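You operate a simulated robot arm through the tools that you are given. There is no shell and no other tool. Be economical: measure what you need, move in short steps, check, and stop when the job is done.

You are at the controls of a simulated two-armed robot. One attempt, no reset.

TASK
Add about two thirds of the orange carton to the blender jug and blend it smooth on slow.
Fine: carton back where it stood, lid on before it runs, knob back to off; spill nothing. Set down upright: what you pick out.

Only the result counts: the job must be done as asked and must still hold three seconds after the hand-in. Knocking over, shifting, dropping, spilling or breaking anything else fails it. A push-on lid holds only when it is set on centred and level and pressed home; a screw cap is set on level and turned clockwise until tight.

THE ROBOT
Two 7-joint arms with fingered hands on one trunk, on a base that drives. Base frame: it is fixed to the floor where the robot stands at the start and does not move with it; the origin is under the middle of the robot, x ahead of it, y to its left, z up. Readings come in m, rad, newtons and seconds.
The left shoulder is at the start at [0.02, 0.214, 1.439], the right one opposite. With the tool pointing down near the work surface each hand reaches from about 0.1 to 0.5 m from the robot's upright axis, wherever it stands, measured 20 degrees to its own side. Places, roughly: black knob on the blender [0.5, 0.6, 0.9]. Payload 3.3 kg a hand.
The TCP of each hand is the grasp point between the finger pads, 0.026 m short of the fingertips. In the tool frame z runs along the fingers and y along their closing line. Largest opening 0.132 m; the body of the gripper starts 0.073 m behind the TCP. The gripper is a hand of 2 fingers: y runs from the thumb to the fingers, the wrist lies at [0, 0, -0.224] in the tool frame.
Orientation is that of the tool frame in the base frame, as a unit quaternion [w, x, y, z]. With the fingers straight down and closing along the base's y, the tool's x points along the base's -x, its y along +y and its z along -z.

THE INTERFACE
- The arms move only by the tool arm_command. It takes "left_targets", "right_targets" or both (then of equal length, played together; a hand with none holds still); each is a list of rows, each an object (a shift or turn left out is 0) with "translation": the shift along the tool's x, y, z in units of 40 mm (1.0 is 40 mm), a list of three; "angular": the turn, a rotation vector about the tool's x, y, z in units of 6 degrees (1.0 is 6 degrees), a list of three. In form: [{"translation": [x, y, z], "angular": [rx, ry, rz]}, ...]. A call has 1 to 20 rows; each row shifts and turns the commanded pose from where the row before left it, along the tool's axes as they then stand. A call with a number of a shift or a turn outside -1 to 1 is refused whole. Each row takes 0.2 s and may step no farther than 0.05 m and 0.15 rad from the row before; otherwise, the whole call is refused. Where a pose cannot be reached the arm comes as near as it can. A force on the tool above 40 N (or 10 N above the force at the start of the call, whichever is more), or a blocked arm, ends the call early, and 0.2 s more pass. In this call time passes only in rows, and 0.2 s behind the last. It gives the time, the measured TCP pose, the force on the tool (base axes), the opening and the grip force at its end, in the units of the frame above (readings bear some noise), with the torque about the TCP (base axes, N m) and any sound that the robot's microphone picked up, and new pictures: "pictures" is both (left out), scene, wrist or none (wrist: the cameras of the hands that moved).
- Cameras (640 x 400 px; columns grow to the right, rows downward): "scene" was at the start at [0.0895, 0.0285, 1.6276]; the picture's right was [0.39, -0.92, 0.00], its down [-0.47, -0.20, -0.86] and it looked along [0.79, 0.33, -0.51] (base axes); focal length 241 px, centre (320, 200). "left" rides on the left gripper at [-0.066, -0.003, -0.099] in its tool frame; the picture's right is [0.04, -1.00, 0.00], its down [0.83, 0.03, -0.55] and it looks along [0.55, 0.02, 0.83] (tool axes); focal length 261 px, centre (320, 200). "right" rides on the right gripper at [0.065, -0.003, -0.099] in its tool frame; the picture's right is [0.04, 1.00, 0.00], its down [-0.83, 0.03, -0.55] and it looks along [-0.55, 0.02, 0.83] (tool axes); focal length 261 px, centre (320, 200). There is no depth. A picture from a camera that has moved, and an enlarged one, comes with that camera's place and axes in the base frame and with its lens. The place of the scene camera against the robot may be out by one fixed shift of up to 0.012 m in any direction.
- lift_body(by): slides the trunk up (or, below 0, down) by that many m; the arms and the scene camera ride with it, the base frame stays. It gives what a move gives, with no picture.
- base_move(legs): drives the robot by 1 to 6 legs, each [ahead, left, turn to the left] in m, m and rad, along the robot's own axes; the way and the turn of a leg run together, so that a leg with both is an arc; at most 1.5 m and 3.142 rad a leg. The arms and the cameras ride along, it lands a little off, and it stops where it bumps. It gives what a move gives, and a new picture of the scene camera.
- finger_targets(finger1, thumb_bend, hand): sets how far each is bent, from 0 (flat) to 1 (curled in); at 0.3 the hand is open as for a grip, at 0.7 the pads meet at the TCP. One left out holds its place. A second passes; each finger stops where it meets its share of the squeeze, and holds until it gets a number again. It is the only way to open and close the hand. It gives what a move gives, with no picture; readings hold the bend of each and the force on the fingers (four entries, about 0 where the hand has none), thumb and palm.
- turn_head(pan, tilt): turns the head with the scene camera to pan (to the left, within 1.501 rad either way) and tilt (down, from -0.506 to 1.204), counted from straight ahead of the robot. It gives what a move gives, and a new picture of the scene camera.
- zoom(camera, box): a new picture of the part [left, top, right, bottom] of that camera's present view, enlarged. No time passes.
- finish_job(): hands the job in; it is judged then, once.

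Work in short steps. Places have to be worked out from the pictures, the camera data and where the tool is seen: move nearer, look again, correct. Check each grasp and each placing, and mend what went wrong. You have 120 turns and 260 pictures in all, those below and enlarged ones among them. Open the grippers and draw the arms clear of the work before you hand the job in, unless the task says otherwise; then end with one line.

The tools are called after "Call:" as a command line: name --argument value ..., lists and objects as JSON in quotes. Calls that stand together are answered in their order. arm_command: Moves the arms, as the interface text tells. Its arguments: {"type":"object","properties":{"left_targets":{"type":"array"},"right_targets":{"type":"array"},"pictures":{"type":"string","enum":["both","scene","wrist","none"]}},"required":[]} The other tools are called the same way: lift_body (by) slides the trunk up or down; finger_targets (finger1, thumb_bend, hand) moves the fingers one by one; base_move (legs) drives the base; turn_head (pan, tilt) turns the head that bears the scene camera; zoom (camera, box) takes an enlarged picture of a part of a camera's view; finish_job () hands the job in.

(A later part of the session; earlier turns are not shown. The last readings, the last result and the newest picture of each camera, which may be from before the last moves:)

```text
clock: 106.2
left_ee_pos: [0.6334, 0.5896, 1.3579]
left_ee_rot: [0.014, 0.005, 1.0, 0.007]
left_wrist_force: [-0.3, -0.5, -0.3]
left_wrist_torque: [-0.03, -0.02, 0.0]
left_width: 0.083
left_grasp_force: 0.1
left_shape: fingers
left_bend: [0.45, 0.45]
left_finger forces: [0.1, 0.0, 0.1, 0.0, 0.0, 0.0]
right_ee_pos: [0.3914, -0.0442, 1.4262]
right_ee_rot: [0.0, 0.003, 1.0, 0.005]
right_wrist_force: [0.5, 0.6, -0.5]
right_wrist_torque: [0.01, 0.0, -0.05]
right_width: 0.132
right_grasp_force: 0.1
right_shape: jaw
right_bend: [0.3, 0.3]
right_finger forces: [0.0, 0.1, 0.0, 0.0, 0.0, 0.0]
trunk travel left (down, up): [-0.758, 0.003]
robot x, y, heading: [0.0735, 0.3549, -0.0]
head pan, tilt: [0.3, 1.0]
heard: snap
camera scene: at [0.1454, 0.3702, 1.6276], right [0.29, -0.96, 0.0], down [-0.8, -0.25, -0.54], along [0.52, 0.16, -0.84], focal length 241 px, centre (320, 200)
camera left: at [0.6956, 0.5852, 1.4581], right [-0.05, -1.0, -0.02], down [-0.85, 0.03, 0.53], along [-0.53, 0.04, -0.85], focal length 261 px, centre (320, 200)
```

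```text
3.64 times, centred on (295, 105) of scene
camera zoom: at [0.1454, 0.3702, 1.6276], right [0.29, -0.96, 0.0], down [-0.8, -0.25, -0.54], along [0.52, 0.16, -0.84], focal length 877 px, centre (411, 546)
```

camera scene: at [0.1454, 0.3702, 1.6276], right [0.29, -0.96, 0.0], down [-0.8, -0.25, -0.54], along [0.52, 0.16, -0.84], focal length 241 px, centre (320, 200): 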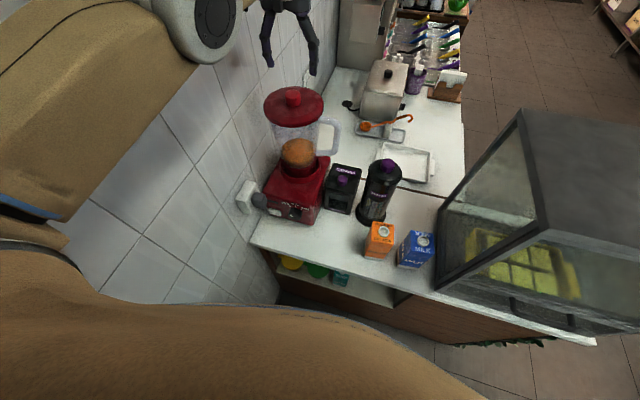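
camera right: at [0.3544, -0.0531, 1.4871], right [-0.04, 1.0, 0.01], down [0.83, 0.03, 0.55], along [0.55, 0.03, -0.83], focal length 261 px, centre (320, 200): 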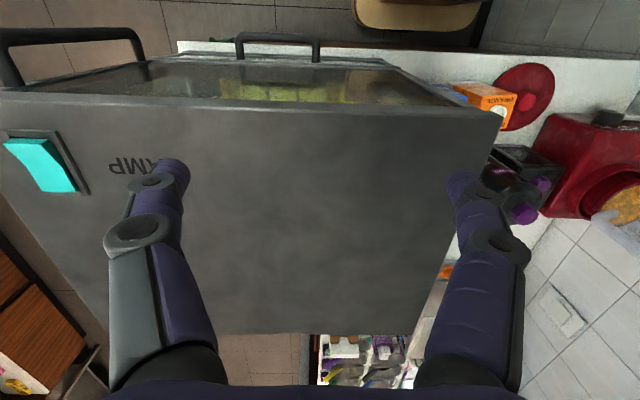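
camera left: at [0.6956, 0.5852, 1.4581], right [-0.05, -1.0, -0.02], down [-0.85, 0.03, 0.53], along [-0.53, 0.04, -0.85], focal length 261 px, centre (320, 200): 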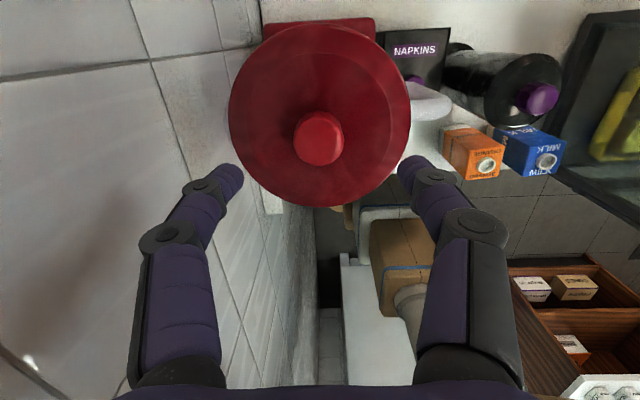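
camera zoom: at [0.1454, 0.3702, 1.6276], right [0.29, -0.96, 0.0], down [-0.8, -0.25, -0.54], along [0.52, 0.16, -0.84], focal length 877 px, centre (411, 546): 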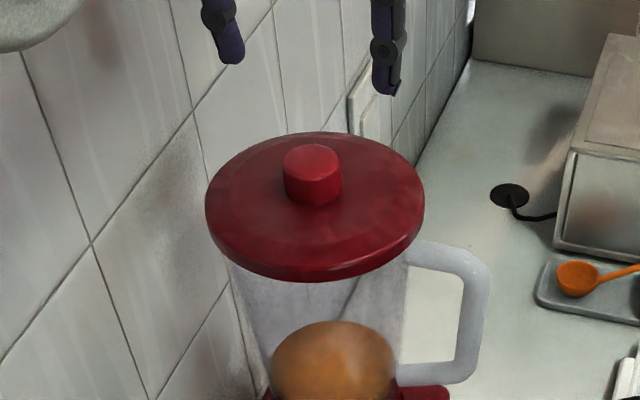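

A snap was heard and the lid sits level and centred. Next is the knob: I back the base away to (-0.13, 0.2) and look at the blender's front from there.

Call:
base_move --legs '[[-0.2, -0.1, 0]]'

Call:
turn_head --pan 0.5 --tilt 0.7

Call:
zoom --camera "scene" --box '[260, 130, 400, 250]'

```text
clock: 107.9
left_ee_pos: [0.4312, 0.4842, 1.3579]
left_ee_rot: [0.014, 0.009, 1.0, 0.008]
left_wrist_force: [-0.5, 0.0, 0.4]
left_wrist_torque: [0.01, -0.01, -0.01]
left_width: 0.0831
left_grasp_force: 0.0
left_shape: fingers
left_bend: [0.45, 0.45]
left_finger forces: [0.0, 0.1, 0.0, 0.0, 0.0, 0.0]
right_ee_pos: [0.1814, -0.1471, 1.4248]
right_ee_rot: [0.001, 0.008, 1.0, 0.006]
right_wrist_force: [-0.8, -0.1, -0.1]
right_wrist_torque: [0.02, -0.01, -0.01]
right_width: 0.132
right_grasp_force: 0.1
right_shape: jaw
right_bend: [0.3, 0.3]
right_finger forces: [0.0, 0.0, 0.0, 0.0, 0.0, 0.0]
trunk travel left (down, up): [-0.758, 0.003]
robot x, y, heading: [-0.1337, 0.2546, -0.018]
head pan, tilt: [0.3, 1.0]
camera scene: at [-0.059, 0.2689, 1.6276], right [0.28, -0.96, 0.0], down [-0.81, -0.24, -0.54], along [0.52, 0.15, -0.84], focal length 241 px, centre (320, 200)
```

scene: 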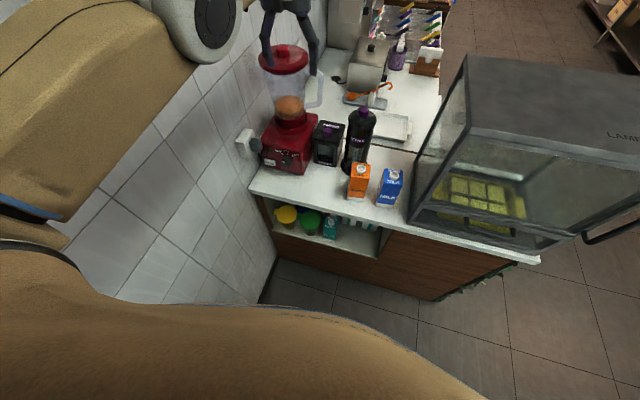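

```text
clock: 108.7
left_ee_pos: [0.4323, 0.4851, 1.3581]
left_ee_rot: [0.015, 0.008, 1.0, 0.007]
left_wrist_force: [-0.4, -0.1, 0.0]
left_wrist_torque: [-0.02, 0.0, 0.02]
left_width: 0.083
left_grasp_force: 0.0
left_shape: fingers
left_bend: [0.45, 0.45]
left_finger forces: [0.0, 0.0, 0.1, 0.0, 0.1, 0.1]
right_ee_pos: [0.1824, -0.1476, 1.4252]
right_ee_rot: [0.001, 0.008, 1.0, 0.007]
right_wrist_force: [0.1, 0.2, 0.9]
right_wrist_torque: [0.04, 0.0, -0.01]
right_width: 0.132
right_grasp_force: 0.1
right_shape: jaw
right_bend: [0.3, 0.3]
right_finger forces: [0.0, 0.0, 0.0, 0.1, 0.0, 0.0]
trunk travel left (down, up): [-0.758, 0.003]
robot x, y, heading: [-0.1326, 0.2549, -0.017]
head pan, tilt: [0.499, 0.7]
camera scene: at [-0.0504, 0.289, 1.6509], right [0.47, -0.88, 0.0], down [-0.57, -0.3, -0.76], along [0.68, 0.36, -0.64], focal length 241 px, centre (320, 200)
```

scene: 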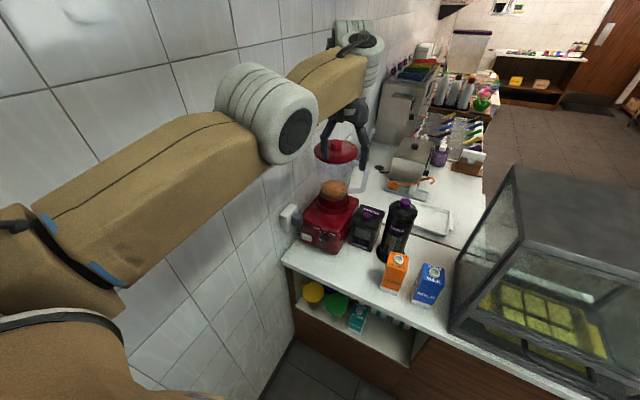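

```text
3.33 times, centred on (330, 190) of scene
camera zoom: at [-0.0504, 0.289, 1.6509], right [0.47, -0.88, 0.0], down [-0.57, -0.3, -0.76], along [0.68, 0.36, -0.64], focal length 804 px, centre (287, 233)
```

zoom: 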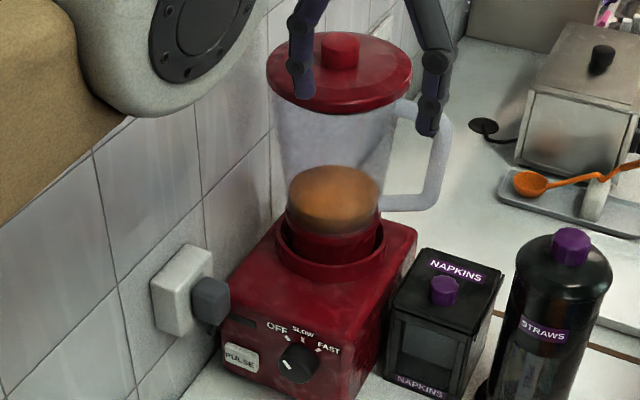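

The knob is close to [0.49, 0.565, 0.94] by triangulation, still pointing to OFF. I lower the hand in front of the blender and pitch it forward to get a close view.

Call:
arm_command --left_targets '[{"translation": [0.5, 0, 0.9]}, {"translation": [0.5, 0, 0.9]}, {"translation": [0.3, 0, 0.9]}, {"translation": [0, 0, 0.9]}, {"translation": [0, 0, 0.9]}, {"translation": [0, 0, 0.9]}]' --pictures "none"

Call:
arm_command --left_targets '[{"angular": [0, -1, 0]}, {"angular": [0, -1, 0]}, {"angular": [0, -1, 0]}, {"angular": [0, -1, 0]}, {"angular": [0, -1, 0]}, {"angular": [0, -1, 0]}, {"angular": [0, -1, 0]}, {"angular": [0, -1, 0]}, {"angular": [0, -1, 0]}]' --pictures "both"

```text
clock: 110.1
left_ee_pos: [0.3994, 0.489, 1.163]
left_ee_rot: [0.015, 0.009, 1.0, 0.008]
left_wrist_force: [0.0, 0.0, 0.6]
left_wrist_torque: [0.02, -0.02, -0.01]
left_width: 0.083
left_grasp_force: 0.1
left_shape: fingers
left_bend: [0.45, 0.45]
left_finger forces: [0.0, 0.1, 0.0, 0.0, 0.1, 0.0]
left hand out of reach, approached as far as the arm can: row 2, 3
right_ee_pos: [0.1806, -0.1483, 1.4257]
right_ee_rot: [0.001, 0.008, 1.0, 0.007]
right_wrist_force: [-0.1, -0.1, 0.8]
right_wrist_torque: [-0.03, -0.02, 0.02]
right_width: 0.1317
right_grasp_force: 0.0
right_shape: jaw
right_bend: [0.3, 0.3]
right_finger forces: [0.0, 0.1, 0.1, 0.0, 0.0, 0.0]
trunk travel left (down, up): [-0.758, 0.003]
robot x, y, heading: [-0.1352, 0.255, -0.014]
head pan, tilt: [0.499, 0.7]
```

```text
clock: 112.1
left_ee_pos: [0.4138, 0.4942, 1.1721]
left_ee_rot: [0.057, -0.008, 0.998, 0.008]
left_wrist_force: [0.4, 0.6, 1.1]
left_wrist_torque: [-0.02, 0.0, 0.0]
left_width: 0.0831
left_grasp_force: 0.0
left_shape: fingers
left_bend: [0.45, 0.45]
left_finger forces: [0.0, 0.0, 0.1, 0.1, 0.0, 0.1]
left hand out of reach, approached as far as the arm can: row 1, 2, 3, 4, 5, 6, 7, 8, 9
right_ee_pos: [0.1801, -0.1461, 1.4261]
right_ee_rot: [0.001, 0.008, 1.0, 0.007]
right_wrist_force: [0.0, -0.4, 0.0]
right_wrist_torque: [-0.04, 0.0, 0.02]
right_width: 0.1321
right_grasp_force: 0.1
right_shape: jaw
right_bend: [0.3, 0.3]
right_finger forces: [0.1, 0.0, 0.0, 0.0, 0.0, 0.0]
trunk travel left (down, up): [-0.758, 0.003]
robot x, y, heading: [-0.1321, 0.2556, -0.012]
head pan, tilt: [0.499, 0.7]
camera scene: at [-0.0505, 0.289, 1.651], right [0.47, -0.88, 0.0], down [-0.57, -0.3, -0.76], along [0.68, 0.36, -0.64], focal length 241 px, centre (320, 200)
camera left: at [0.4678, 0.4918, 1.2778], right [-0.02, -1.0, -0.02], down [-0.89, 0.01, 0.46], along [-0.46, 0.03, -0.89], focal length 261 px, centre (320, 200)
```

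scene: 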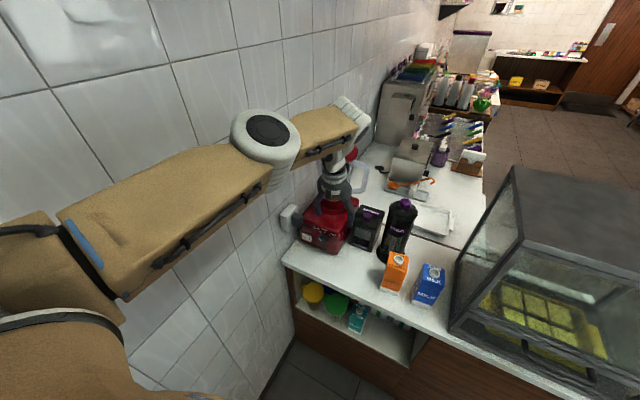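
left: 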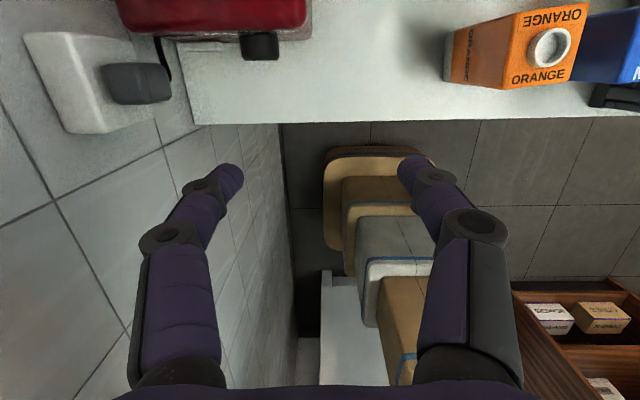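

From here the knob is seen well from above: centre about [0.486, 0.566, 0.94]. I can grip it from above with the fingers on its left and right sides and turn the hand about the base x axis. I drive 10 cm ahead to get the reach.

Call:
base_move --legs '[[0.1, 0.0, 0.012]]'

Call:
arm_command --left_targets '[{"translation": [0.4, 0.5, 0.5], "angular": [0, 0, -0.3]}, {"translation": [0.4, 0.5, 0.5], "angular": [0, 0, -0.3]}, {"translation": [0, 0.5, 0.4]}]' --pictures "both"

```text
clock: 113.3
left_ee_pos: [0.5108, 0.5, 1.1717]
left_ee_rot: [0.057, -0.015, 0.998, 0.008]
left_wrist_force: [0.5, -0.3, 0.3]
left_wrist_torque: [-0.01, 0.0, 0.0]
left_width: 0.0831
left_grasp_force: 0.0
left_shape: fingers
left_bend: [0.45, 0.45]
left_finger forces: [0.1, 0.0, 0.1, 0.1, 0.0, 0.1]
right_ee_pos: [0.2855, -0.1441, 1.4261]
right_ee_rot: [0.001, 0.002, 1.0, 0.008]
right_wrist_force: [0.6, 0.3, 0.1]
right_wrist_torque: [0.01, -0.02, 0.02]
right_width: 0.1319
right_grasp_force: 0.1
right_shape: jaw
right_bend: [0.3, 0.3]
right_finger forces: [0.1, 0.1, 0.0, 0.2, 0.0, 0.0]
trunk travel left (down, up): [-0.758, 0.003]
robot x, y, heading: [-0.0333, 0.256, 0.002]
head pan, tilt: [0.499, 0.7]
camera scene: at [0.0484, 0.2894, 1.6509], right [0.48, -0.88, 0.0], down [-0.57, -0.31, -0.76], along [0.67, 0.37, -0.64], focal length 241 px, centre (320, 200)
```

scene: 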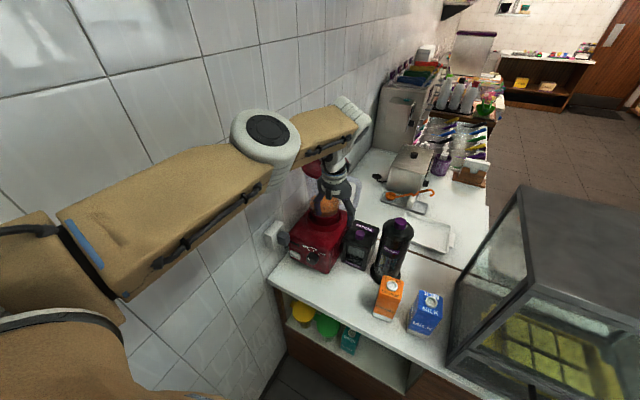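

```text
clock: 114.1
left_ee_pos: [0.4811, 0.5621, 1.1129]
left_ee_rot: [0.056, -0.046, 0.997, 0.006]
left_wrist_force: [0.6, -0.2, 0.4]
left_wrist_torque: [-0.07, 0.0, -0.04]
left_width: 0.0831
left_grasp_force: 0.1
left_shape: fingers
left_bend: [0.45, 0.45]
left_finger forces: [0.1, 0.0, 0.0, 0.0, 0.0, 0.0]
left hand out of reach, approached as far as the arm can: row 1
right_ee_pos: [0.285, -0.142, 1.4253]
right_ee_rot: [0.001, 0.002, 1.0, 0.006]
right_wrist_force: [-0.6, 0.0, -0.2]
right_wrist_torque: [-0.03, 0.0, 0.03]
right_width: 0.1317
right_grasp_force: 0.0
right_shape: jaw
right_bend: [0.3, 0.3]
right_finger forces: [0.0, 0.0, 0.1, 0.0, 0.0, 0.0]
trunk travel left (down, up): [-0.758, 0.003]
robot x, y, heading: [-0.0375, 0.2567, -0.0]
head pan, tilt: [0.499, 0.7]
camera scene: at [0.0477, 0.2917, 1.6509], right [0.48, -0.88, 0.0], down [-0.57, -0.31, -0.76], along [0.67, 0.37, -0.64], focal length 241 px, centre (320, 200)
camera left: at [0.5351, 0.564, 1.2179], right [0.05, -1.0, -0.01], down [-0.89, -0.05, 0.46], along [-0.45, -0.02, -0.89], focal length 261 px, centre (320, 200)
```

scene: 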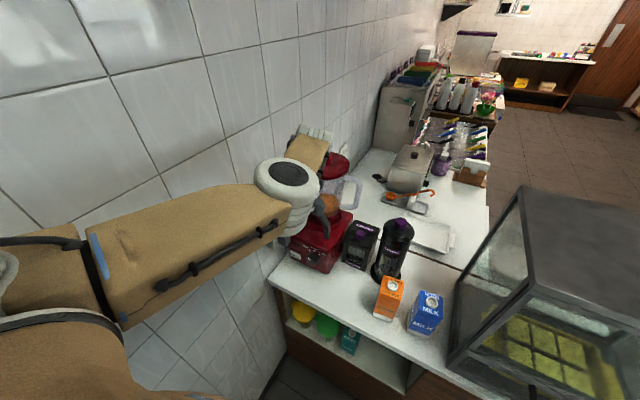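
left: 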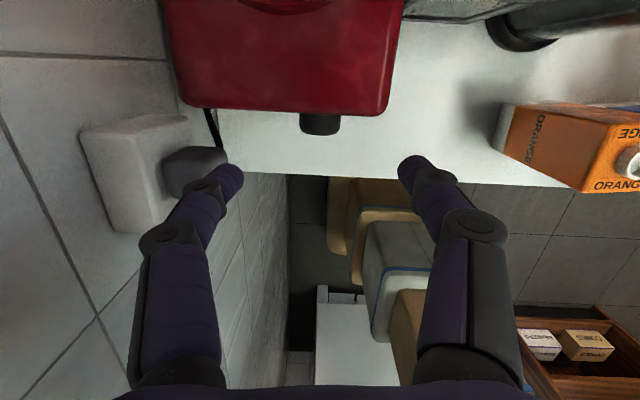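

A clear view: the knob is 0.039 wide, axis near y 0.563, z about 0.936, x 0.473–0.498. I descend to straddle it, stopping 3.5 cm short to check.

Call:
arm_command --left_targets '[{"translation": [0.1, 0, 0.866], "angular": [0, 0, 0.12]}, {"translation": [0.1, 0, 0.866], "angular": [0, 0, 0.12]}, {"translation": [0.1, 0, 0.866], "angular": [0, 0, 0.12]}, {"translation": [0.1, 0, 0.866], "angular": [0, 0, 0.09]}]' --pictures "wrist"

```text
clock: 115.1
left_ee_pos: [0.4797, 0.5608, 0.9725]
left_ee_rot: [0.055, -0.023, 0.998, 0.006]
left_wrist_force: [0.1, -0.3, 0.5]
left_wrist_torque: [0.02, 0.01, 0.01]
left_width: 0.0833
left_grasp_force: 0.0
left_shape: fingers
left_bend: [0.45, 0.45]
left_finger forces: [0.0, 0.0, 0.1, 0.0, 0.0, 0.0]
right_ee_pos: [0.2846, -0.1458, 1.4249]
right_ee_rot: [0.001, 0.002, 1.0, 0.008]
right_wrist_force: [0.2, 0.7, -0.1]
right_wrist_torque: [-0.01, 0.01, 0.0]
right_width: 0.1318
right_grasp_force: 0.0
right_shape: jaw
right_bend: [0.3, 0.3]
right_finger forces: [0.0, 0.1, 0.1, 0.0, 0.1, 0.0]
trunk travel left (down, up): [-0.758, 0.003]
robot x, y, heading: [-0.0359, 0.2532, 0.004]
head pan, tilt: [0.499, 0.7]
camera left: at [0.5323, 0.5601, 1.0774], right [0.01, -1.0, -0.01], down [-0.89, -0.01, 0.46], along [-0.46, 0.01, -0.89], focal length 261 px, centre (320, 200)
```

left: 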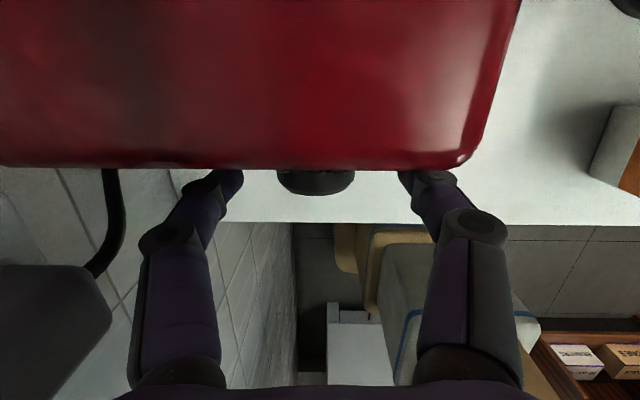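

Fingers straddle the knob clear of the face. I go down the last 3.5 cm and close gently.

Call:
arm_command --left_targets '[{"translation": [0.06, 0.03, 0.45]}, {"translation": [0.06, 0.02, 0.42]}]' --pictures "wrist"

Call:
finger_targets --hand "left" --finger1 0.64 --thumb_bend 0.64

```text
clock: 115.7
left_ee_pos: [0.4757, 0.5639, 0.9389]
left_ee_rot: [0.056, -0.023, 0.998, 0.007]
left_wrist_force: [0.3, 0.8, -0.3]
left_wrist_torque: [0.02, 0.0, 0.01]
left_width: 0.083
left_grasp_force: 0.0
left_shape: fingers
left_bend: [0.45, 0.45]
left_finger forces: [0.0, 0.0, 0.1, 0.1, 0.0, 0.1]
right_ee_pos: [0.2851, -0.1433, 1.4268]
right_ee_rot: [0.001, 0.002, 1.0, 0.007]
right_wrist_force: [-0.9, 0.7, -0.7]
right_wrist_torque: [-0.01, 0.03, 0.04]
right_width: 0.132
right_grasp_force: 0.1
right_shape: jaw
right_bend: [0.3, 0.3]
right_finger forces: [0.0, 0.0, 0.0, 0.0, 0.0, 0.0]
trunk travel left (down, up): [-0.758, 0.003]
robot x, y, heading: [-0.0347, 0.2549, -0.001]
head pan, tilt: [0.499, 0.7]
camera left: at [0.5302, 0.5626, 1.0448], right [0.0, -1.0, -0.02], down [-0.89, -0.01, 0.46], along [-0.46, 0.01, -0.89], focal length 261 px, centre (320, 200)
```

left: 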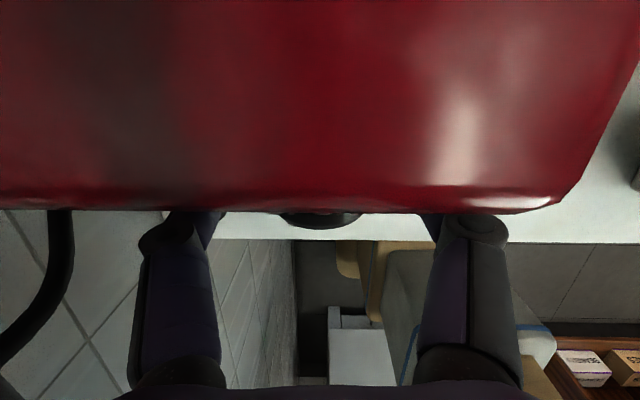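

```text
clock: 116.7
left_ee_pos: [0.4763, 0.5631, 0.9396]
left_ee_rot: [0.057, -0.023, 0.998, 0.008]
left_wrist_force: [-0.2, -1.4, -0.9]
left_wrist_torque: [0.01, 0.02, -0.01]
left_width: 0.0219
left_grasp_force: 0.9
left_shape: fingers
left_bend: [0.64, 0.63]
left_finger forces: [0.0, 0.0, 0.0, 0.1, 1.8, 0.1]
right_ee_pos: [0.2842, -0.1443, 1.4246]
right_ee_rot: [0.0, 0.001, 1.0, 0.006]
right_wrist_force: [-0.6, 0.7, -0.2]
right_wrist_torque: [0.0, -0.02, -0.01]
right_width: 0.132
right_grasp_force: 0.0
right_shape: jaw
right_bend: [0.3, 0.3]
right_finger forces: [0.1, 0.1, 0.0, 0.0, 0.0, 0.0]
trunk travel left (down, up): [-0.758, 0.003]
robot x, y, heading: [-0.0343, 0.2516, 0.001]
head pan, tilt: [0.499, 0.7]
```

The fingers closed to 0.022, mostly passing in front of the knob. Re-triangulating, the knob's front is at x ≈ 0.477 and its centre at z ≈ 0.945. I reopen, move 11 mm forward and 5 mm up, and close again.

Call:
finger_targets --hand "left" --finger1 0.47 --thumb_bend 0.47

Call:
arm_command --left_targets '[{"translation": [-0.15, 0, -0.06]}, {"translation": [-0.14, 0, -0.05]}]' --pictures "none"

Call:
finger_targets --hand "left" --finger1 0.6 --thumb_bend 0.6

```text
clock: 117.7
left_ee_pos: [0.4768, 0.564, 0.94]
left_ee_rot: [0.057, -0.023, 0.998, 0.007]
left_wrist_force: [0.4, 0.2, 0.2]
left_wrist_torque: [0.0, 0.02, -0.01]
left_width: 0.0757
left_grasp_force: 0.1
left_shape: fingers
left_bend: [0.47, 0.47]
left_finger forces: [0.1, 0.1, 0.1, 0.0, 0.1, 0.0]
right_ee_pos: [0.2836, -0.1456, 1.4259]
right_ee_rot: [0.001, 0.002, 1.0, 0.008]
right_wrist_force: [0.8, -0.1, 0.6]
right_wrist_torque: [0.03, -0.01, 0.01]
right_width: 0.1318
right_grasp_force: 0.1
right_shape: jaw
right_bend: [0.3, 0.3]
right_finger forces: [0.0, 0.0, 0.1, 0.0, 0.0, 0.0]
trunk travel left (down, up): [-0.758, 0.003]
robot x, y, heading: [-0.0337, 0.2505, 0.003]
head pan, tilt: [0.499, 0.7]
```

```text
clock: 118.3
left_ee_pos: [0.4808, 0.5644, 0.945]
left_ee_rot: [0.057, -0.023, 0.998, 0.006]
left_wrist_force: [0.7, 0.8, -0.3]
left_wrist_torque: [0.01, -0.02, -0.01]
left_width: 0.0758
left_grasp_force: 0.1
left_shape: fingers
left_bend: [0.47, 0.47]
left_finger forces: [0.1, 0.1, 0.0, 0.0, 0.0, 0.0]
left hand out of reach, approached as far as the arm can: row 1, 2
right_ee_pos: [0.2851, -0.1461, 1.4259]
right_ee_rot: [0.0, 0.002, 1.0, 0.007]
right_wrist_force: [0.0, 0.3, -0.2]
right_wrist_torque: [0.01, 0.02, 0.0]
right_width: 0.1318
right_grasp_force: 0.1
right_shape: jaw
right_bend: [0.3, 0.3]
right_finger forces: [0.0, 0.1, 0.1, 0.1, 0.0, 0.0]
trunk travel left (down, up): [-0.758, 0.003]
robot x, y, heading: [-0.0326, 0.2578, 0.001]
head pan, tilt: [0.499, 0.7]
```

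```text
clock: 119.3
left_ee_pos: [0.4806, 0.5646, 0.9449]
left_ee_rot: [0.057, -0.023, 0.998, 0.007]
left_wrist_force: [0.1, 0.7, -0.4]
left_wrist_torque: [0.0, -0.02, -0.02]
left_width: 0.0336
left_grasp_force: 0.3
left_shape: fingers
left_bend: [0.6, 0.6]
left_finger forces: [0.0, 0.1, 0.1, 0.0, 0.0, 0.0]
right_ee_pos: [0.2846, -0.1451, 1.4261]
right_ee_rot: [0.0, 0.002, 1.0, 0.006]
right_wrist_force: [-0.2, -1.0, 0.2]
right_wrist_torque: [0.03, 0.04, 0.01]
right_width: 0.1318
right_grasp_force: 0.0
right_shape: jaw
right_bend: [0.3, 0.3]
right_finger forces: [0.1, 0.0, 0.1, 0.0, 0.0, 0.0]
trunk travel left (down, up): [-0.758, 0.003]
robot x, y, heading: [-0.0312, 0.2547, 0.002]
head pan, tilt: [0.499, 0.7]
```

No contact, and the arm is at its forward limit. I open, raise the hand 12 cm, lower the trunk 12 cm so that the arm has reach, and look again.

Call:
finger_targets --hand "left" --finger1 0.47 --thumb_bend 0.47

Call:
arm_command --left_targets '[{"translation": [0.05, 0, -0.75]}, {"translation": [0, 0, -0.75]}, {"translation": [-0.1, 0, -0.75]}, {"translation": [-0.1, 0, -0.75]}]' --pictures "none"

Call:
lift_body --by -0.09

Call:
arm_command --left_targets '[{}]' --pictures "wrist"

```text
clock: 120.3
left_ee_pos: [0.481, 0.5637, 0.9457]
left_ee_rot: [0.056, -0.022, 0.998, 0.007]
left_wrist_force: [1.0, 0.5, -0.2]
left_wrist_torque: [0.03, 0.01, 0.03]
left_width: 0.076
left_grasp_force: 0.1
left_shape: fingers
left_bend: [0.47, 0.47]
left_finger forces: [0.1, 0.1, 0.0, 0.0, 0.0, 0.0]
right_ee_pos: [0.284, -0.145, 1.4261]
right_ee_rot: [0.002, 0.001, 1.0, 0.006]
right_wrist_force: [0.2, -0.3, 0.2]
right_wrist_torque: [0.0, -0.03, 0.03]
right_width: 0.132
right_grasp_force: 0.1
right_shape: jaw
right_bend: [0.3, 0.3]
right_finger forces: [0.0, 0.0, 0.1, 0.0, 0.1, 0.1]
trunk travel left (down, up): [-0.758, 0.003]
robot x, y, heading: [-0.0309, 0.2557, 0.001]
head pan, tilt: [0.499, 0.7]
```

```text
clock: 121.3
left_ee_pos: [0.4729, 0.5611, 1.0656]
left_ee_rot: [0.056, -0.023, 0.998, 0.007]
left_wrist_force: [-0.4, 0.9, 0.5]
left_wrist_torque: [0.01, 0.03, 0.0]
left_width: 0.0764
left_grasp_force: 0.0
left_shape: fingers
left_bend: [0.47, 0.47]
left_finger forces: [0.0, 0.0, 0.1, 0.0, 0.0, 0.0]
right_ee_pos: [0.2842, -0.1439, 1.4254]
right_ee_rot: [0.001, 0.002, 1.0, 0.007]
right_wrist_force: [-1.0, -0.1, -0.3]
right_wrist_torque: [-0.01, -0.01, 0.01]
right_width: 0.1321
right_grasp_force: 0.0
right_shape: jaw
right_bend: [0.3, 0.3]
right_finger forces: [0.0, 0.0, 0.0, 0.0, 0.1, 0.1]
trunk travel left (down, up): [-0.758, 0.003]
robot x, y, heading: [-0.0354, 0.2558, 0.002]
head pan, tilt: [0.499, 0.7]
```

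```text
clock: 122.5
left_ee_pos: [0.4737, 0.5627, 0.9746]
left_ee_rot: [0.056, -0.022, 0.998, 0.007]
left_wrist_force: [-0.7, -0.2, 0.4]
left_wrist_torque: [0.01, 0.0, 0.02]
left_width: 0.0763
left_grasp_force: 0.2
left_shape: fingers
left_bend: [0.47, 0.47]
left_finger forces: [0.0, 0.0, 0.0, 0.0, 0.0, 0.0]
right_ee_pos: [0.2854, -0.1456, 1.3359]
right_ee_rot: [0.001, 0.002, 1.0, 0.007]
right_wrist_force: [-0.4, 0.0, 0.2]
right_wrist_torque: [0.01, -0.01, 0.01]
right_width: 0.1322
right_grasp_force: 0.0
right_shape: jaw
right_bend: [0.3, 0.3]
right_finger forces: [0.0, 0.1, 0.0, 0.0, 0.0, 0.0]
trunk travel left (down, up): [-0.668, 0.093]
robot x, y, heading: [-0.0351, 0.2568, -0.0]
head pan, tilt: [0.499, 0.7]
```

```text
clock: 122.9
left_ee_pos: [0.4735, 0.5612, 0.9747]
left_ee_rot: [0.057, -0.023, 0.998, 0.006]
left_wrist_force: [0.1, -0.3, 0.1]
left_wrist_torque: [0.01, 0.0, 0.01]
left_width: 0.0763
left_grasp_force: 0.1
left_shape: fingers
left_bend: [0.47, 0.47]
left_finger forces: [0.1, 0.0, 0.0, 0.0, 0.1, 0.0]
right_ee_pos: [0.2842, -0.1446, 1.3359]
right_ee_rot: [0.001, 0.001, 1.0, 0.007]
right_wrist_force: [-0.6, -0.4, -0.4]
right_wrist_torque: [-0.02, 0.02, -0.01]
right_width: 0.132
right_grasp_force: 0.2
right_shape: jaw
right_bend: [0.3, 0.3]
right_finger forces: [0.0, 0.0, 0.1, 0.0, 0.0, 0.0]
trunk travel left (down, up): [-0.668, 0.093]
robot x, y, heading: [-0.0354, 0.2541, -0.0]
head pan, tilt: [0.499, 0.7]
camera left: at [0.5262, 0.5605, 1.08], right [0.01, -1.0, -0.02], down [-0.89, -0.01, 0.46], along [-0.46, 0.01, -0.89], focal length 261 px, centre (320, 200)
```

left: 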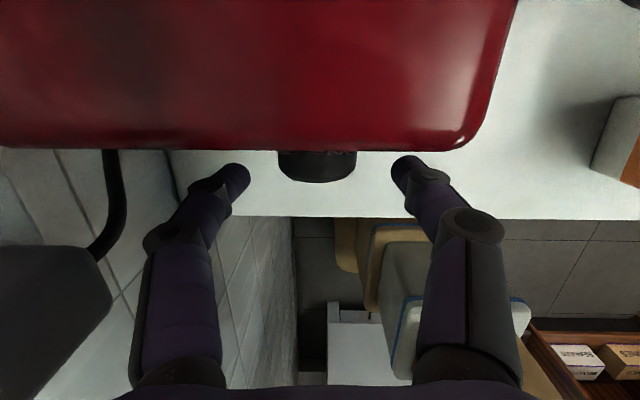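

Using the knob's width and outline, its centre is at about y 0.5635, z 0.954, front at x 0.481. I move the TCP to [0.490, 0.5635, 0.953] and close.

Call:
arm_command --left_targets '[{"translation": [-0.18, 0.02, 0.3]}, {"translation": [-0.17, 0.02, 0.285]}]' --pictures "wrist"

Call:
finger_targets --hand "left" --finger1 0.6 --thumb_bend 0.6

```text
clock: 123.5
left_ee_pos: [0.4884, 0.5645, 0.9525]
left_ee_rot: [0.057, -0.023, 0.998, 0.006]
left_wrist_force: [-3.3, 0.1, 2.2]
left_wrist_torque: [-0.08, 0.04, -0.14]
left_width: 0.0769
left_grasp_force: 1.7
left_shape: fingers
left_bend: [0.47, 0.47]
left_finger forces: [0.0, 0.1, 0.1, 0.0, 3.8, 0.1]
right_ee_pos: [0.2837, -0.144, 1.3365]
right_ee_rot: [0.001, 0.001, 1.0, 0.007]
right_wrist_force: [-0.4, -0.5, 0.2]
right_wrist_torque: [0.01, 0.02, 0.0]
right_width: 0.1317
right_grasp_force: 0.0
right_shape: jaw
right_bend: [0.3, 0.3]
right_finger forces: [0.0, 0.0, 0.0, 0.0, 0.0, 0.0]
trunk travel left (down, up): [-0.668, 0.093]
robot x, y, heading: [-0.0357, 0.252, -0.003]
head pan, tilt: [0.499, 0.7]
camera left: at [0.5416, 0.5639, 1.0582], right [0.01, -1.0, -0.02], down [-0.89, -0.01, 0.45], along [-0.46, 0.01, -0.89], focal length 261 px, centre (320, 200)
```

left: 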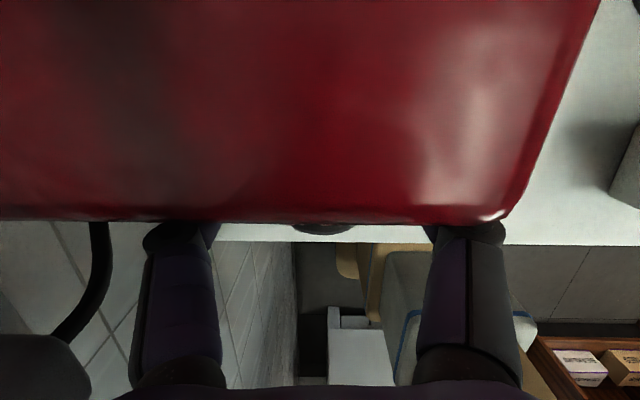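

```text
clock: 124.5
left_ee_pos: [0.4889, 0.5652, 0.9528]
left_ee_rot: [0.057, -0.023, 0.998, 0.007]
left_wrist_force: [-3.1, -2.1, -0.6]
left_wrist_torque: [0.03, 0.02, -0.09]
left_width: 0.0357
left_grasp_force: 1.6
left_shape: fingers
left_bend: [0.6, 0.59]
left_finger forces: [0.0, 0.1, 0.0, 0.0, 3.9, 0.1]
right_ee_pos: [0.2841, -0.1451, 1.3359]
right_ee_rot: [0.001, 0.002, 1.0, 0.008]
right_wrist_force: [-0.6, 0.1, 0.7]
right_wrist_torque: [0.03, 0.01, -0.02]
right_width: 0.132
right_grasp_force: 0.1
right_shape: jaw
right_bend: [0.3, 0.3]
right_finger forces: [0.0, 0.0, 0.0, 0.1, 0.1, 0.0]
trunk travel left (down, up): [-0.668, 0.093]
robot x, y, heading: [-0.0315, 0.256, -0.0]
head pan, tilt: [0.499, 0.7]
```

One finger lightly touches the blender's face and the gap is 0.036. I close further to see whether the knob is between the fingers.

Call:
finger_targets --hand "left" --finger1 0.66 --thumb_bend 0.66

```text
clock: 125.5
left_ee_pos: [0.4896, 0.5655, 0.952]
left_ee_rot: [0.056, -0.023, 0.998, 0.007]
left_wrist_force: [-2.6, -4.9, -3.6]
left_wrist_torque: [0.04, 0.09, -0.12]
left_width: 0.0311
left_grasp_force: 6.5
left_shape: fingers
left_bend: [0.62, 0.63]
left_finger forces: [3.4, 0.0, 0.1, 0.0, 9.7, 0.0]
right_ee_pos: [0.2858, -0.1447, 1.336]
right_ee_rot: [0.001, 0.002, 1.0, 0.007]
right_wrist_force: [-0.3, 0.0, 0.3]
right_wrist_torque: [0.0, 0.02, 0.01]
right_width: 0.132
right_grasp_force: 0.1
right_shape: jaw
right_bend: [0.3, 0.3]
right_finger forces: [0.0, 0.1, 0.0, 0.0, 0.0, 0.0]
trunk travel left (down, up): [-0.668, 0.093]
robot x, y, heading: [-0.0335, 0.2529, -0.001]
head pan, tilt: [0.499, 0.7]
```

Both fingers touch now, but low on the knob (gap 0.031, knob pushing the fingers down). I open slightly, raise 10 mm, and close again.

Call:
finger_targets --hand "left" --finger1 0.54 --thumb_bend 0.54

Call:
arm_command --left_targets '[{"translation": [0.03, -0.05, -0.26]}]' --pictures "none"

Call:
finger_targets --hand "left" --finger1 0.66 --thumb_bend 0.66

```text
clock: 126.5
left_ee_pos: [0.4887, 0.5649, 0.954]
left_ee_rot: [0.057, -0.023, 0.998, 0.006]
left_wrist_force: [-4.0, 2.9, 1.5]
left_wrist_torque: [0.03, 0.11, -0.1]
left_width: 0.0477
left_grasp_force: 1.3
left_shape: fingers
left_bend: [0.54, 0.56]
left_finger forces: [0.1, 0.1, 0.0, 0.0, 4.0, 0.1]
right_ee_pos: [0.2841, -0.145, 1.3362]
right_ee_rot: [0.0, 0.001, 1.0, 0.006]
right_wrist_force: [0.6, 0.1, 0.4]
right_wrist_torque: [-0.01, -0.01, 0.0]
right_width: 0.1319
right_grasp_force: 0.0
right_shape: jaw
right_bend: [0.3, 0.3]
right_finger forces: [0.0, 0.0, 0.0, 0.0, 0.1, 0.1]
trunk travel left (down, up): [-0.668, 0.093]
robot x, y, heading: [-0.0351, 0.2561, -0.001]
head pan, tilt: [0.499, 0.7]
```

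```text
clock: 126.9
left_ee_pos: [0.4885, 0.5621, 0.9633]
left_ee_rot: [0.057, -0.023, 0.998, 0.007]
left_wrist_force: [0.2, 0.5, 1.5]
left_wrist_torque: [0.01, 0.0, 0.01]
left_width: 0.052
left_grasp_force: 0.1
left_shape: fingers
left_bend: [0.54, 0.54]
left_finger forces: [0.0, 0.0, 0.1, 0.0, 0.1, 0.0]
right_ee_pos: [0.285, -0.1442, 1.3356]
right_ee_rot: [0.001, 0.001, 1.0, 0.007]
right_wrist_force: [-0.3, -0.4, -0.2]
right_wrist_torque: [0.0, 0.04, -0.02]
right_width: 0.1318
right_grasp_force: 0.0
right_shape: jaw
right_bend: [0.3, 0.3]
right_finger forces: [0.0, 0.0, 0.0, 0.0, 0.1, 0.1]
trunk travel left (down, up): [-0.668, 0.093]
robot x, y, heading: [-0.0321, 0.2593, 0.001]
head pan, tilt: [0.499, 0.7]
```

```text
clock: 127.9
left_ee_pos: [0.4866, 0.5613, 0.9623]
left_ee_rot: [0.057, -0.024, 0.998, 0.007]
left_wrist_force: [1.3, -2.2, -1.3]
left_wrist_torque: [-0.03, -0.02, -0.05]
left_width: 0.0372
left_grasp_force: 7.3
left_shape: fingers
left_bend: [0.58, 0.62]
left_finger forces: [6.1, 0.1, 0.1, 0.0, 7.9, 0.0]
right_ee_pos: [0.2842, -0.1443, 1.3367]
right_ee_rot: [0.001, 0.002, 1.0, 0.007]
right_wrist_force: [-1.4, 0.1, 0.2]
right_wrist_torque: [0.01, -0.01, 0.04]
right_width: 0.1316
right_grasp_force: 0.1
right_shape: jaw
right_bend: [0.3, 0.3]
right_finger forces: [0.1, 0.0, 0.0, 0.1, 0.0, 0.1]
trunk travel left (down, up): [-0.668, 0.093]
robot x, y, heading: [-0.0349, 0.2563, 0.0]
head pan, tilt: [0.499, 0.7]
```

The knob is now well held (gap 0.037, balanced forces). I firm the grip and turn clockwise about the knob's axis, 24° first.

Call:
finger_targets --hand "left" --finger1 0.72 --thumb_bend 0.72

Call:
arm_command --left_targets '[{"angular": [-0.993, -0.046, 0.113]}, {"angular": [-0.993, -0.046, 0.113]}, {"angular": [-0.993, -0.046, 0.113]}, {"angular": [-0.993, -0.046, 0.113]}]' --pictures "both"

```text
clock: 128.9
left_ee_pos: [0.4875, 0.5621, 0.9616]
left_ee_rot: [0.057, -0.023, 0.998, 0.006]
left_wrist_force: [0.9, -5.4, -5.2]
left_wrist_torque: [-0.11, 0.05, -0.02]
left_width: 0.0363
left_grasp_force: 13.5
left_shape: fingers
left_bend: [0.6, 0.64]
left_finger forces: [11.6, 0.0, 0.0, 0.0, 16.1, 0.0]
right_ee_pos: [0.2858, -0.1449, 1.3362]
right_ee_rot: [0.001, 0.001, 1.0, 0.007]
right_wrist_force: [0.9, 0.2, -0.6]
right_wrist_torque: [0.02, 0.01, -0.01]
right_width: 0.132
right_grasp_force: 0.1
right_shape: jaw
right_bend: [0.3, 0.3]
right_finger forces: [0.1, 0.1, 0.0, 0.0, 0.1, 0.0]
trunk travel left (down, up): [-0.668, 0.093]
robot x, y, heading: [-0.0303, 0.2575, 0.002]
head pan, tilt: [0.499, 0.7]
```

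```text
clock: 129.9
left_ee_pos: [0.4877, 0.5608, 0.9616]
left_ee_rot: [0.06, -0.01, 0.975, 0.214]
left_wrist_force: [-0.8, -10.3, -10.8]
left_wrist_torque: [-0.26, 0.05, -0.08]
left_width: 0.0364
left_grasp_force: 14.6
left_shape: fingers
left_bend: [0.65, 0.62]
left_finger forces: [8.0, 0.0, 0.0, 0.0, 21.7, 0.0]
right_ee_pos: [0.2856, -0.1461, 1.3354]
right_ee_rot: [0.001, 0.001, 1.0, 0.007]
right_wrist_force: [-0.3, 0.2, 0.9]
right_wrist_torque: [-0.01, 0.0, 0.01]
right_width: 0.1318
right_grasp_force: 0.0
right_shape: jaw
right_bend: [0.3, 0.3]
right_finger forces: [0.0, 0.0, 0.0, 0.0, 0.0, 0.0]
trunk travel left (down, up): [-0.668, 0.093]
robot x, y, heading: [-0.0296, 0.2583, -0.0]
head pan, tilt: [0.499, 0.7]
camera scene: at [0.0487, 0.2879, 1.5608], right [0.48, -0.88, 0.0], down [-0.57, -0.31, -0.76], along [0.67, 0.37, -0.64], focal length 241 px, centre (320, 200)
camera left: at [0.5403, 0.5166, 1.0575], right [0.0, -0.91, -0.42], down [-0.89, -0.2, 0.41], along [-0.46, 0.37, -0.81], focal length 261 px, centre (320, 200)
```

scene: 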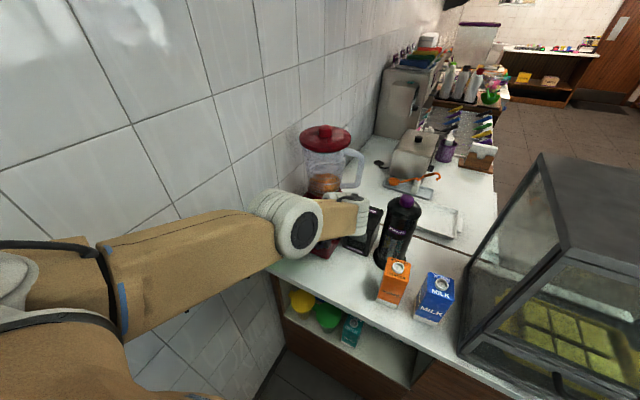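
left: 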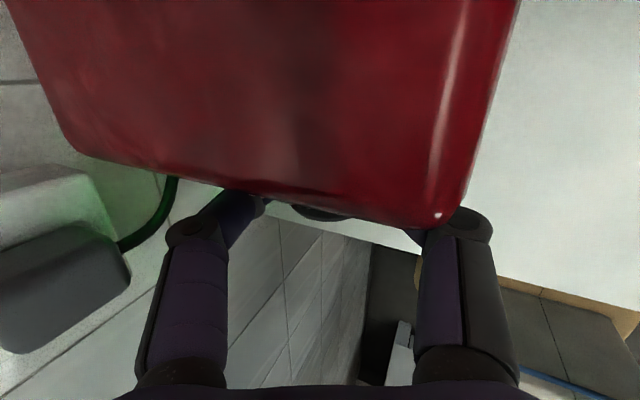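

A green glow appeared at the blender's left front, so the switch may be engaging. I continue turning to about 45° with a small centring correction, and listen.

Call:
arm_command --left_targets '[{"translation": [0, 0, -0.08], "angular": [-0.993, -0.046, 0.113]}, {"angular": [-0.993, -0.046, 0.113]}, {"angular": [-0.993, -0.046, 0.113]}, {"angular": [-0.5, -0.023, 0.057]}]' --pictures "both"

Call:
zoom --camera "scene" --box '[270, 110, 390, 270]'

```text
clock: 130.9
left_ee_pos: [0.4868, 0.5605, 0.9647]
left_ee_rot: [0.06, 0.003, 0.919, 0.389]
left_wrist_force: [-6.1, -11.9, -20.7]
left_wrist_torque: [-0.35, 0.29, -0.09]
left_width: 0.0368
left_grasp_force: 17.1
left_shape: fingers
left_bend: [0.68, 0.6]
left_finger forces: [4.8, 0.1, 0.0, 0.0, 28.3, 0.1]
right_ee_pos: [0.2847, -0.1448, 1.3346]
right_ee_rot: [0.001, 0.002, 1.0, 0.007]
right_wrist_force: [-0.3, 0.1, 0.0]
right_wrist_torque: [0.02, 0.01, -0.03]
right_width: 0.1319
right_grasp_force: 0.1
right_shape: jaw
right_bend: [0.3, 0.3]
right_finger forces: [0.1, 0.0, 0.1, 0.1, 0.0, 0.1]
trunk travel left (down, up): [-0.668, 0.093]
robot x, y, heading: [-0.0332, 0.2546, 0.002]
head pan, tilt: [0.499, 0.7]
camera scene: at [0.0492, 0.2888, 1.5607], right [0.48, -0.88, 0.0], down [-0.57, -0.31, -0.76], along [0.67, 0.37, -0.64], focal length 241 px, centre (320, 200)
camera left: at [0.5402, 0.4839, 1.0377], right [0.0, -0.69, -0.72], down [-0.89, -0.33, 0.32], along [-0.46, 0.64, -0.62], focal length 261 px, centre (320, 200)
```

scene: 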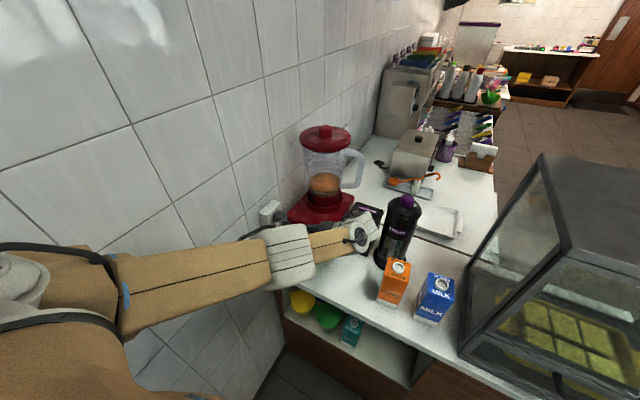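
left: 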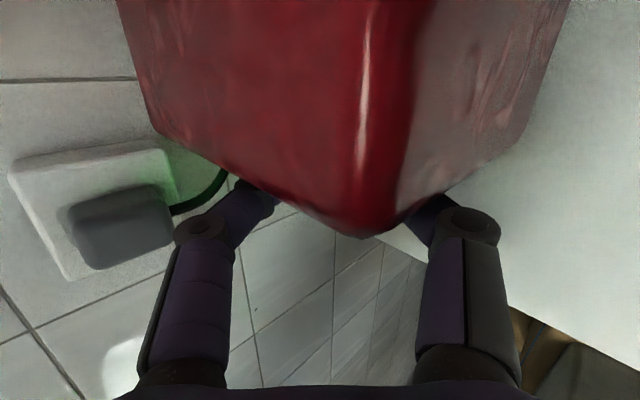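

```text
2.50 times, centred on (330, 190) of scene
camera zoom: at [0.0492, 0.2888, 1.5607], right [0.48, -0.88, 0.0], down [-0.57, -0.31, -0.76], along [0.67, 0.37, -0.64], focal length 603 px, centre (295, 225)
```

zoom: 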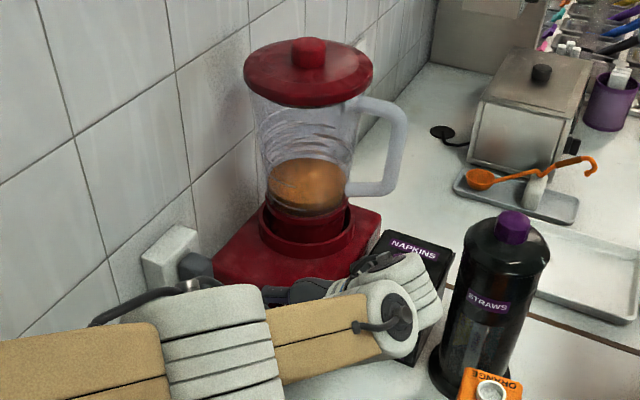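

The contents are swirling: the blender is running, and turned about 45° it should be on SLOW. I relieve the side force by shifting 3 mm toward the thumb, and hold while it blends.

Call:
arm_command --left_targets '[{"translation": [0, -0.08, 0]}, {}, {}, {}, {}, {}, {}, {}, {}, {}, {}, {}, {}, {}, {}]' --pictures "none"

Call:
zoom --camera "scene" --box '[270, 110, 390, 230]'

```text
clock: 134.1
left_ee_pos: [0.4859, 0.558, 0.9627]
left_ee_rot: [0.062, 0.002, 0.919, 0.389]
left_wrist_force: [-4.8, -7.1, -14.9]
left_wrist_torque: [-0.2, 0.24, -0.1]
left_width: 0.0366
left_grasp_force: 14.6
left_shape: fingers
left_bend: [0.68, 0.61]
left_finger forces: [7.2, 0.0, 0.1, 0.0, 22.5, 0.1]
right_ee_pos: [0.2858, -0.1449, 1.3352]
right_ee_rot: [0.001, 0.002, 1.0, 0.006]
right_wrist_force: [0.2, -0.1, 0.7]
right_wrist_torque: [-0.03, 0.01, 0.01]
right_width: 0.1318
right_grasp_force: 0.0
right_shape: jaw
right_bend: [0.3, 0.3]
right_finger forces: [0.0, 0.1, 0.0, 0.0, 0.1, 0.0]
trunk travel left (down, up): [-0.668, 0.093]
robot x, y, heading: [-0.0315, 0.2551, -0.002]
head pan, tilt: [0.499, 0.7]
```

```text
3.33 times, centred on (330, 170) of scene
camera zoom: at [0.0485, 0.2891, 1.5608], right [0.48, -0.88, 0.0], down [-0.57, -0.31, -0.76], along [0.67, 0.37, -0.64], focal length 804 px, centre (287, 300)
```

zoom: 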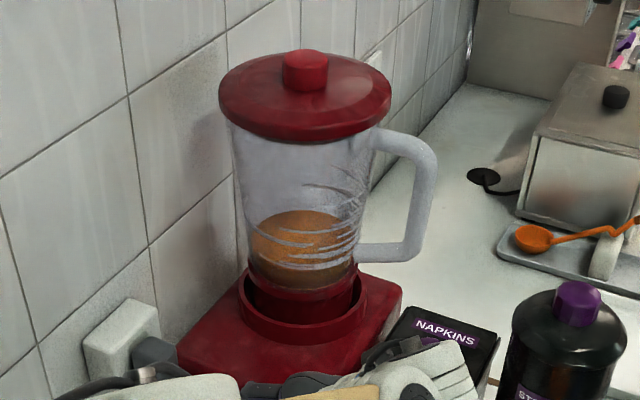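

Still swirling. I shift a bit more to ease the force and keep it running.

Call:
arm_command --left_targets '[{"translation": [0, -0.07, 0]}, {}, {}, {}, {}, {}, {}, {}, {}, {}, {}, {}, {}, {}, {}, {}, {}, {}, {}, {}]' --pictures "none"

Call:
zoom --camera "scene" --box '[290, 120, 370, 220]'

```text
clock: 138.3
left_ee_pos: [0.486, 0.5566, 0.9622]
left_ee_rot: [0.061, 0.001, 0.919, 0.389]
left_wrist_force: [-1.6, -5.5, -10.9]
left_wrist_torque: [-0.17, 0.14, -0.03]
left_width: 0.0362
left_grasp_force: 14.9
left_shape: fingers
left_bend: [0.67, 0.61]
left_finger forces: [8.5, 0.1, 0.0, 0.0, 20.5, 0.1]
right_ee_pos: [0.2851, -0.1449, 1.3361]
right_ee_rot: [0.002, 0.001, 1.0, 0.007]
right_wrist_force: [-0.6, 0.5, 0.5]
right_wrist_torque: [0.0, 0.01, 0.0]
right_width: 0.1321
right_grasp_force: 0.0
right_shape: jaw
right_bend: [0.3, 0.3]
right_finger forces: [0.0, 0.0, 0.1, 0.0, 0.0, 0.0]
trunk travel left (down, up): [-0.668, 0.093]
robot x, y, heading: [-0.0322, 0.2558, 0.003]
head pan, tilt: [0.499, 0.7]
```

```text
4.00 times, centred on (330, 170) of scene
camera zoom: at [0.0487, 0.2891, 1.5608], right [0.48, -0.88, 0.0], down [-0.57, -0.31, -0.76], along [0.67, 0.37, -0.64], focal length 965 px, centre (280, 320)
```

zoom: 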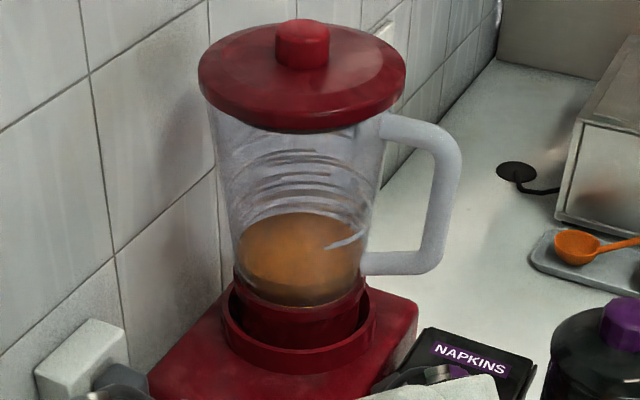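

About 9 s of running so far; I let it run on another 8 s.

Call:
arm_command --left_targets '[{}, {}, {}, {}, {}, {}, {}, {}, {}, {}, {}, {}, {}, {}, {}, {}, {}, {}, {}, {}]' --pictures "none"

Call:
arm_command --left_targets '[{}, {}, {}, {}, {}, {}, {}, {}, {}, {}, {}, {}, {}, {}, {}, {}, {}, {}, {}, {}]' --pictures "none"

Call:
zoom --camera "scene" --box '[300, 150, 360, 220]'

```text
clock: 142.5
left_ee_pos: [0.4857, 0.5573, 0.9626]
left_ee_rot: [0.061, 0.001, 0.919, 0.389]
left_wrist_force: [-1.1, -6.0, -11.0]
left_wrist_torque: [-0.19, 0.15, -0.05]
left_width: 0.0361
left_grasp_force: 14.1
left_shape: fingers
left_bend: [0.67, 0.61]
left_finger forces: [8.5, 0.1, 0.0, 0.1, 20.5, 0.0]
right_ee_pos: [0.2866, -0.1452, 1.3361]
right_ee_rot: [0.0, 0.001, 1.0, 0.007]
right_wrist_force: [0.5, -0.2, 0.0]
right_wrist_torque: [-0.05, 0.03, -0.01]
right_width: 0.1318
right_grasp_force: 0.1
right_shape: jaw
right_bend: [0.3, 0.3]
right_finger forces: [0.1, 0.0, 0.1, 0.0, 0.0, 0.0]
trunk travel left (down, up): [-0.668, 0.093]
robot x, y, heading: [-0.031, 0.2529, -0.006]
head pan, tilt: [0.499, 0.7]
```

```text
clock: 146.7
left_ee_pos: [0.4872, 0.5567, 0.9609]
left_ee_rot: [0.061, 0.002, 0.919, 0.388]
left_wrist_force: [-1.9, -5.4, -10.6]
left_wrist_torque: [-0.19, 0.12, -0.07]
left_width: 0.036
left_grasp_force: 14.9
left_shape: fingers
left_bend: [0.67, 0.61]
left_finger forces: [8.5, 0.1, 0.0, 0.0, 20.5, 0.0]
right_ee_pos: [0.2869, -0.1445, 1.3362]
right_ee_rot: [0.001, 0.001, 1.0, 0.007]
right_wrist_force: [-0.1, -0.2, 0.5]
right_wrist_torque: [0.02, 0.02, 0.0]
right_width: 0.1318
right_grasp_force: 0.1
right_shape: jaw
right_bend: [0.3, 0.3]
right_finger forces: [0.0, 0.0, 0.0, 0.0, 0.0, 0.0]
trunk travel left (down, up): [-0.668, 0.093]
robot x, y, heading: [-0.0341, 0.2549, -0.003]
head pan, tilt: [0.499, 0.7]
```

```text
5.71 times, centred on (330, 185) of scene
camera zoom: at [0.0487, 0.2891, 1.5608], right [0.48, -0.88, 0.0], down [-0.57, -0.31, -0.76], along [0.67, 0.37, -0.64], focal length 1378 px, centre (263, 286)
```

zoom: 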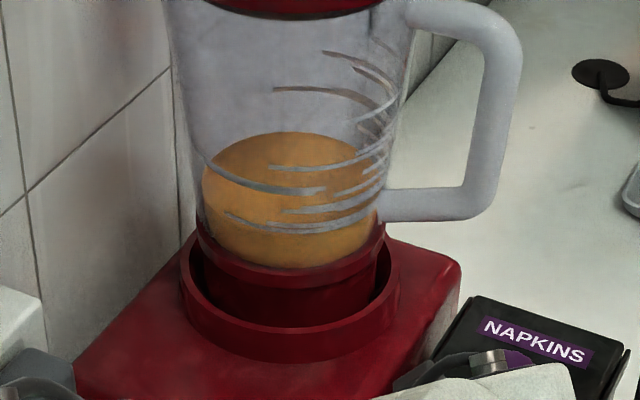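

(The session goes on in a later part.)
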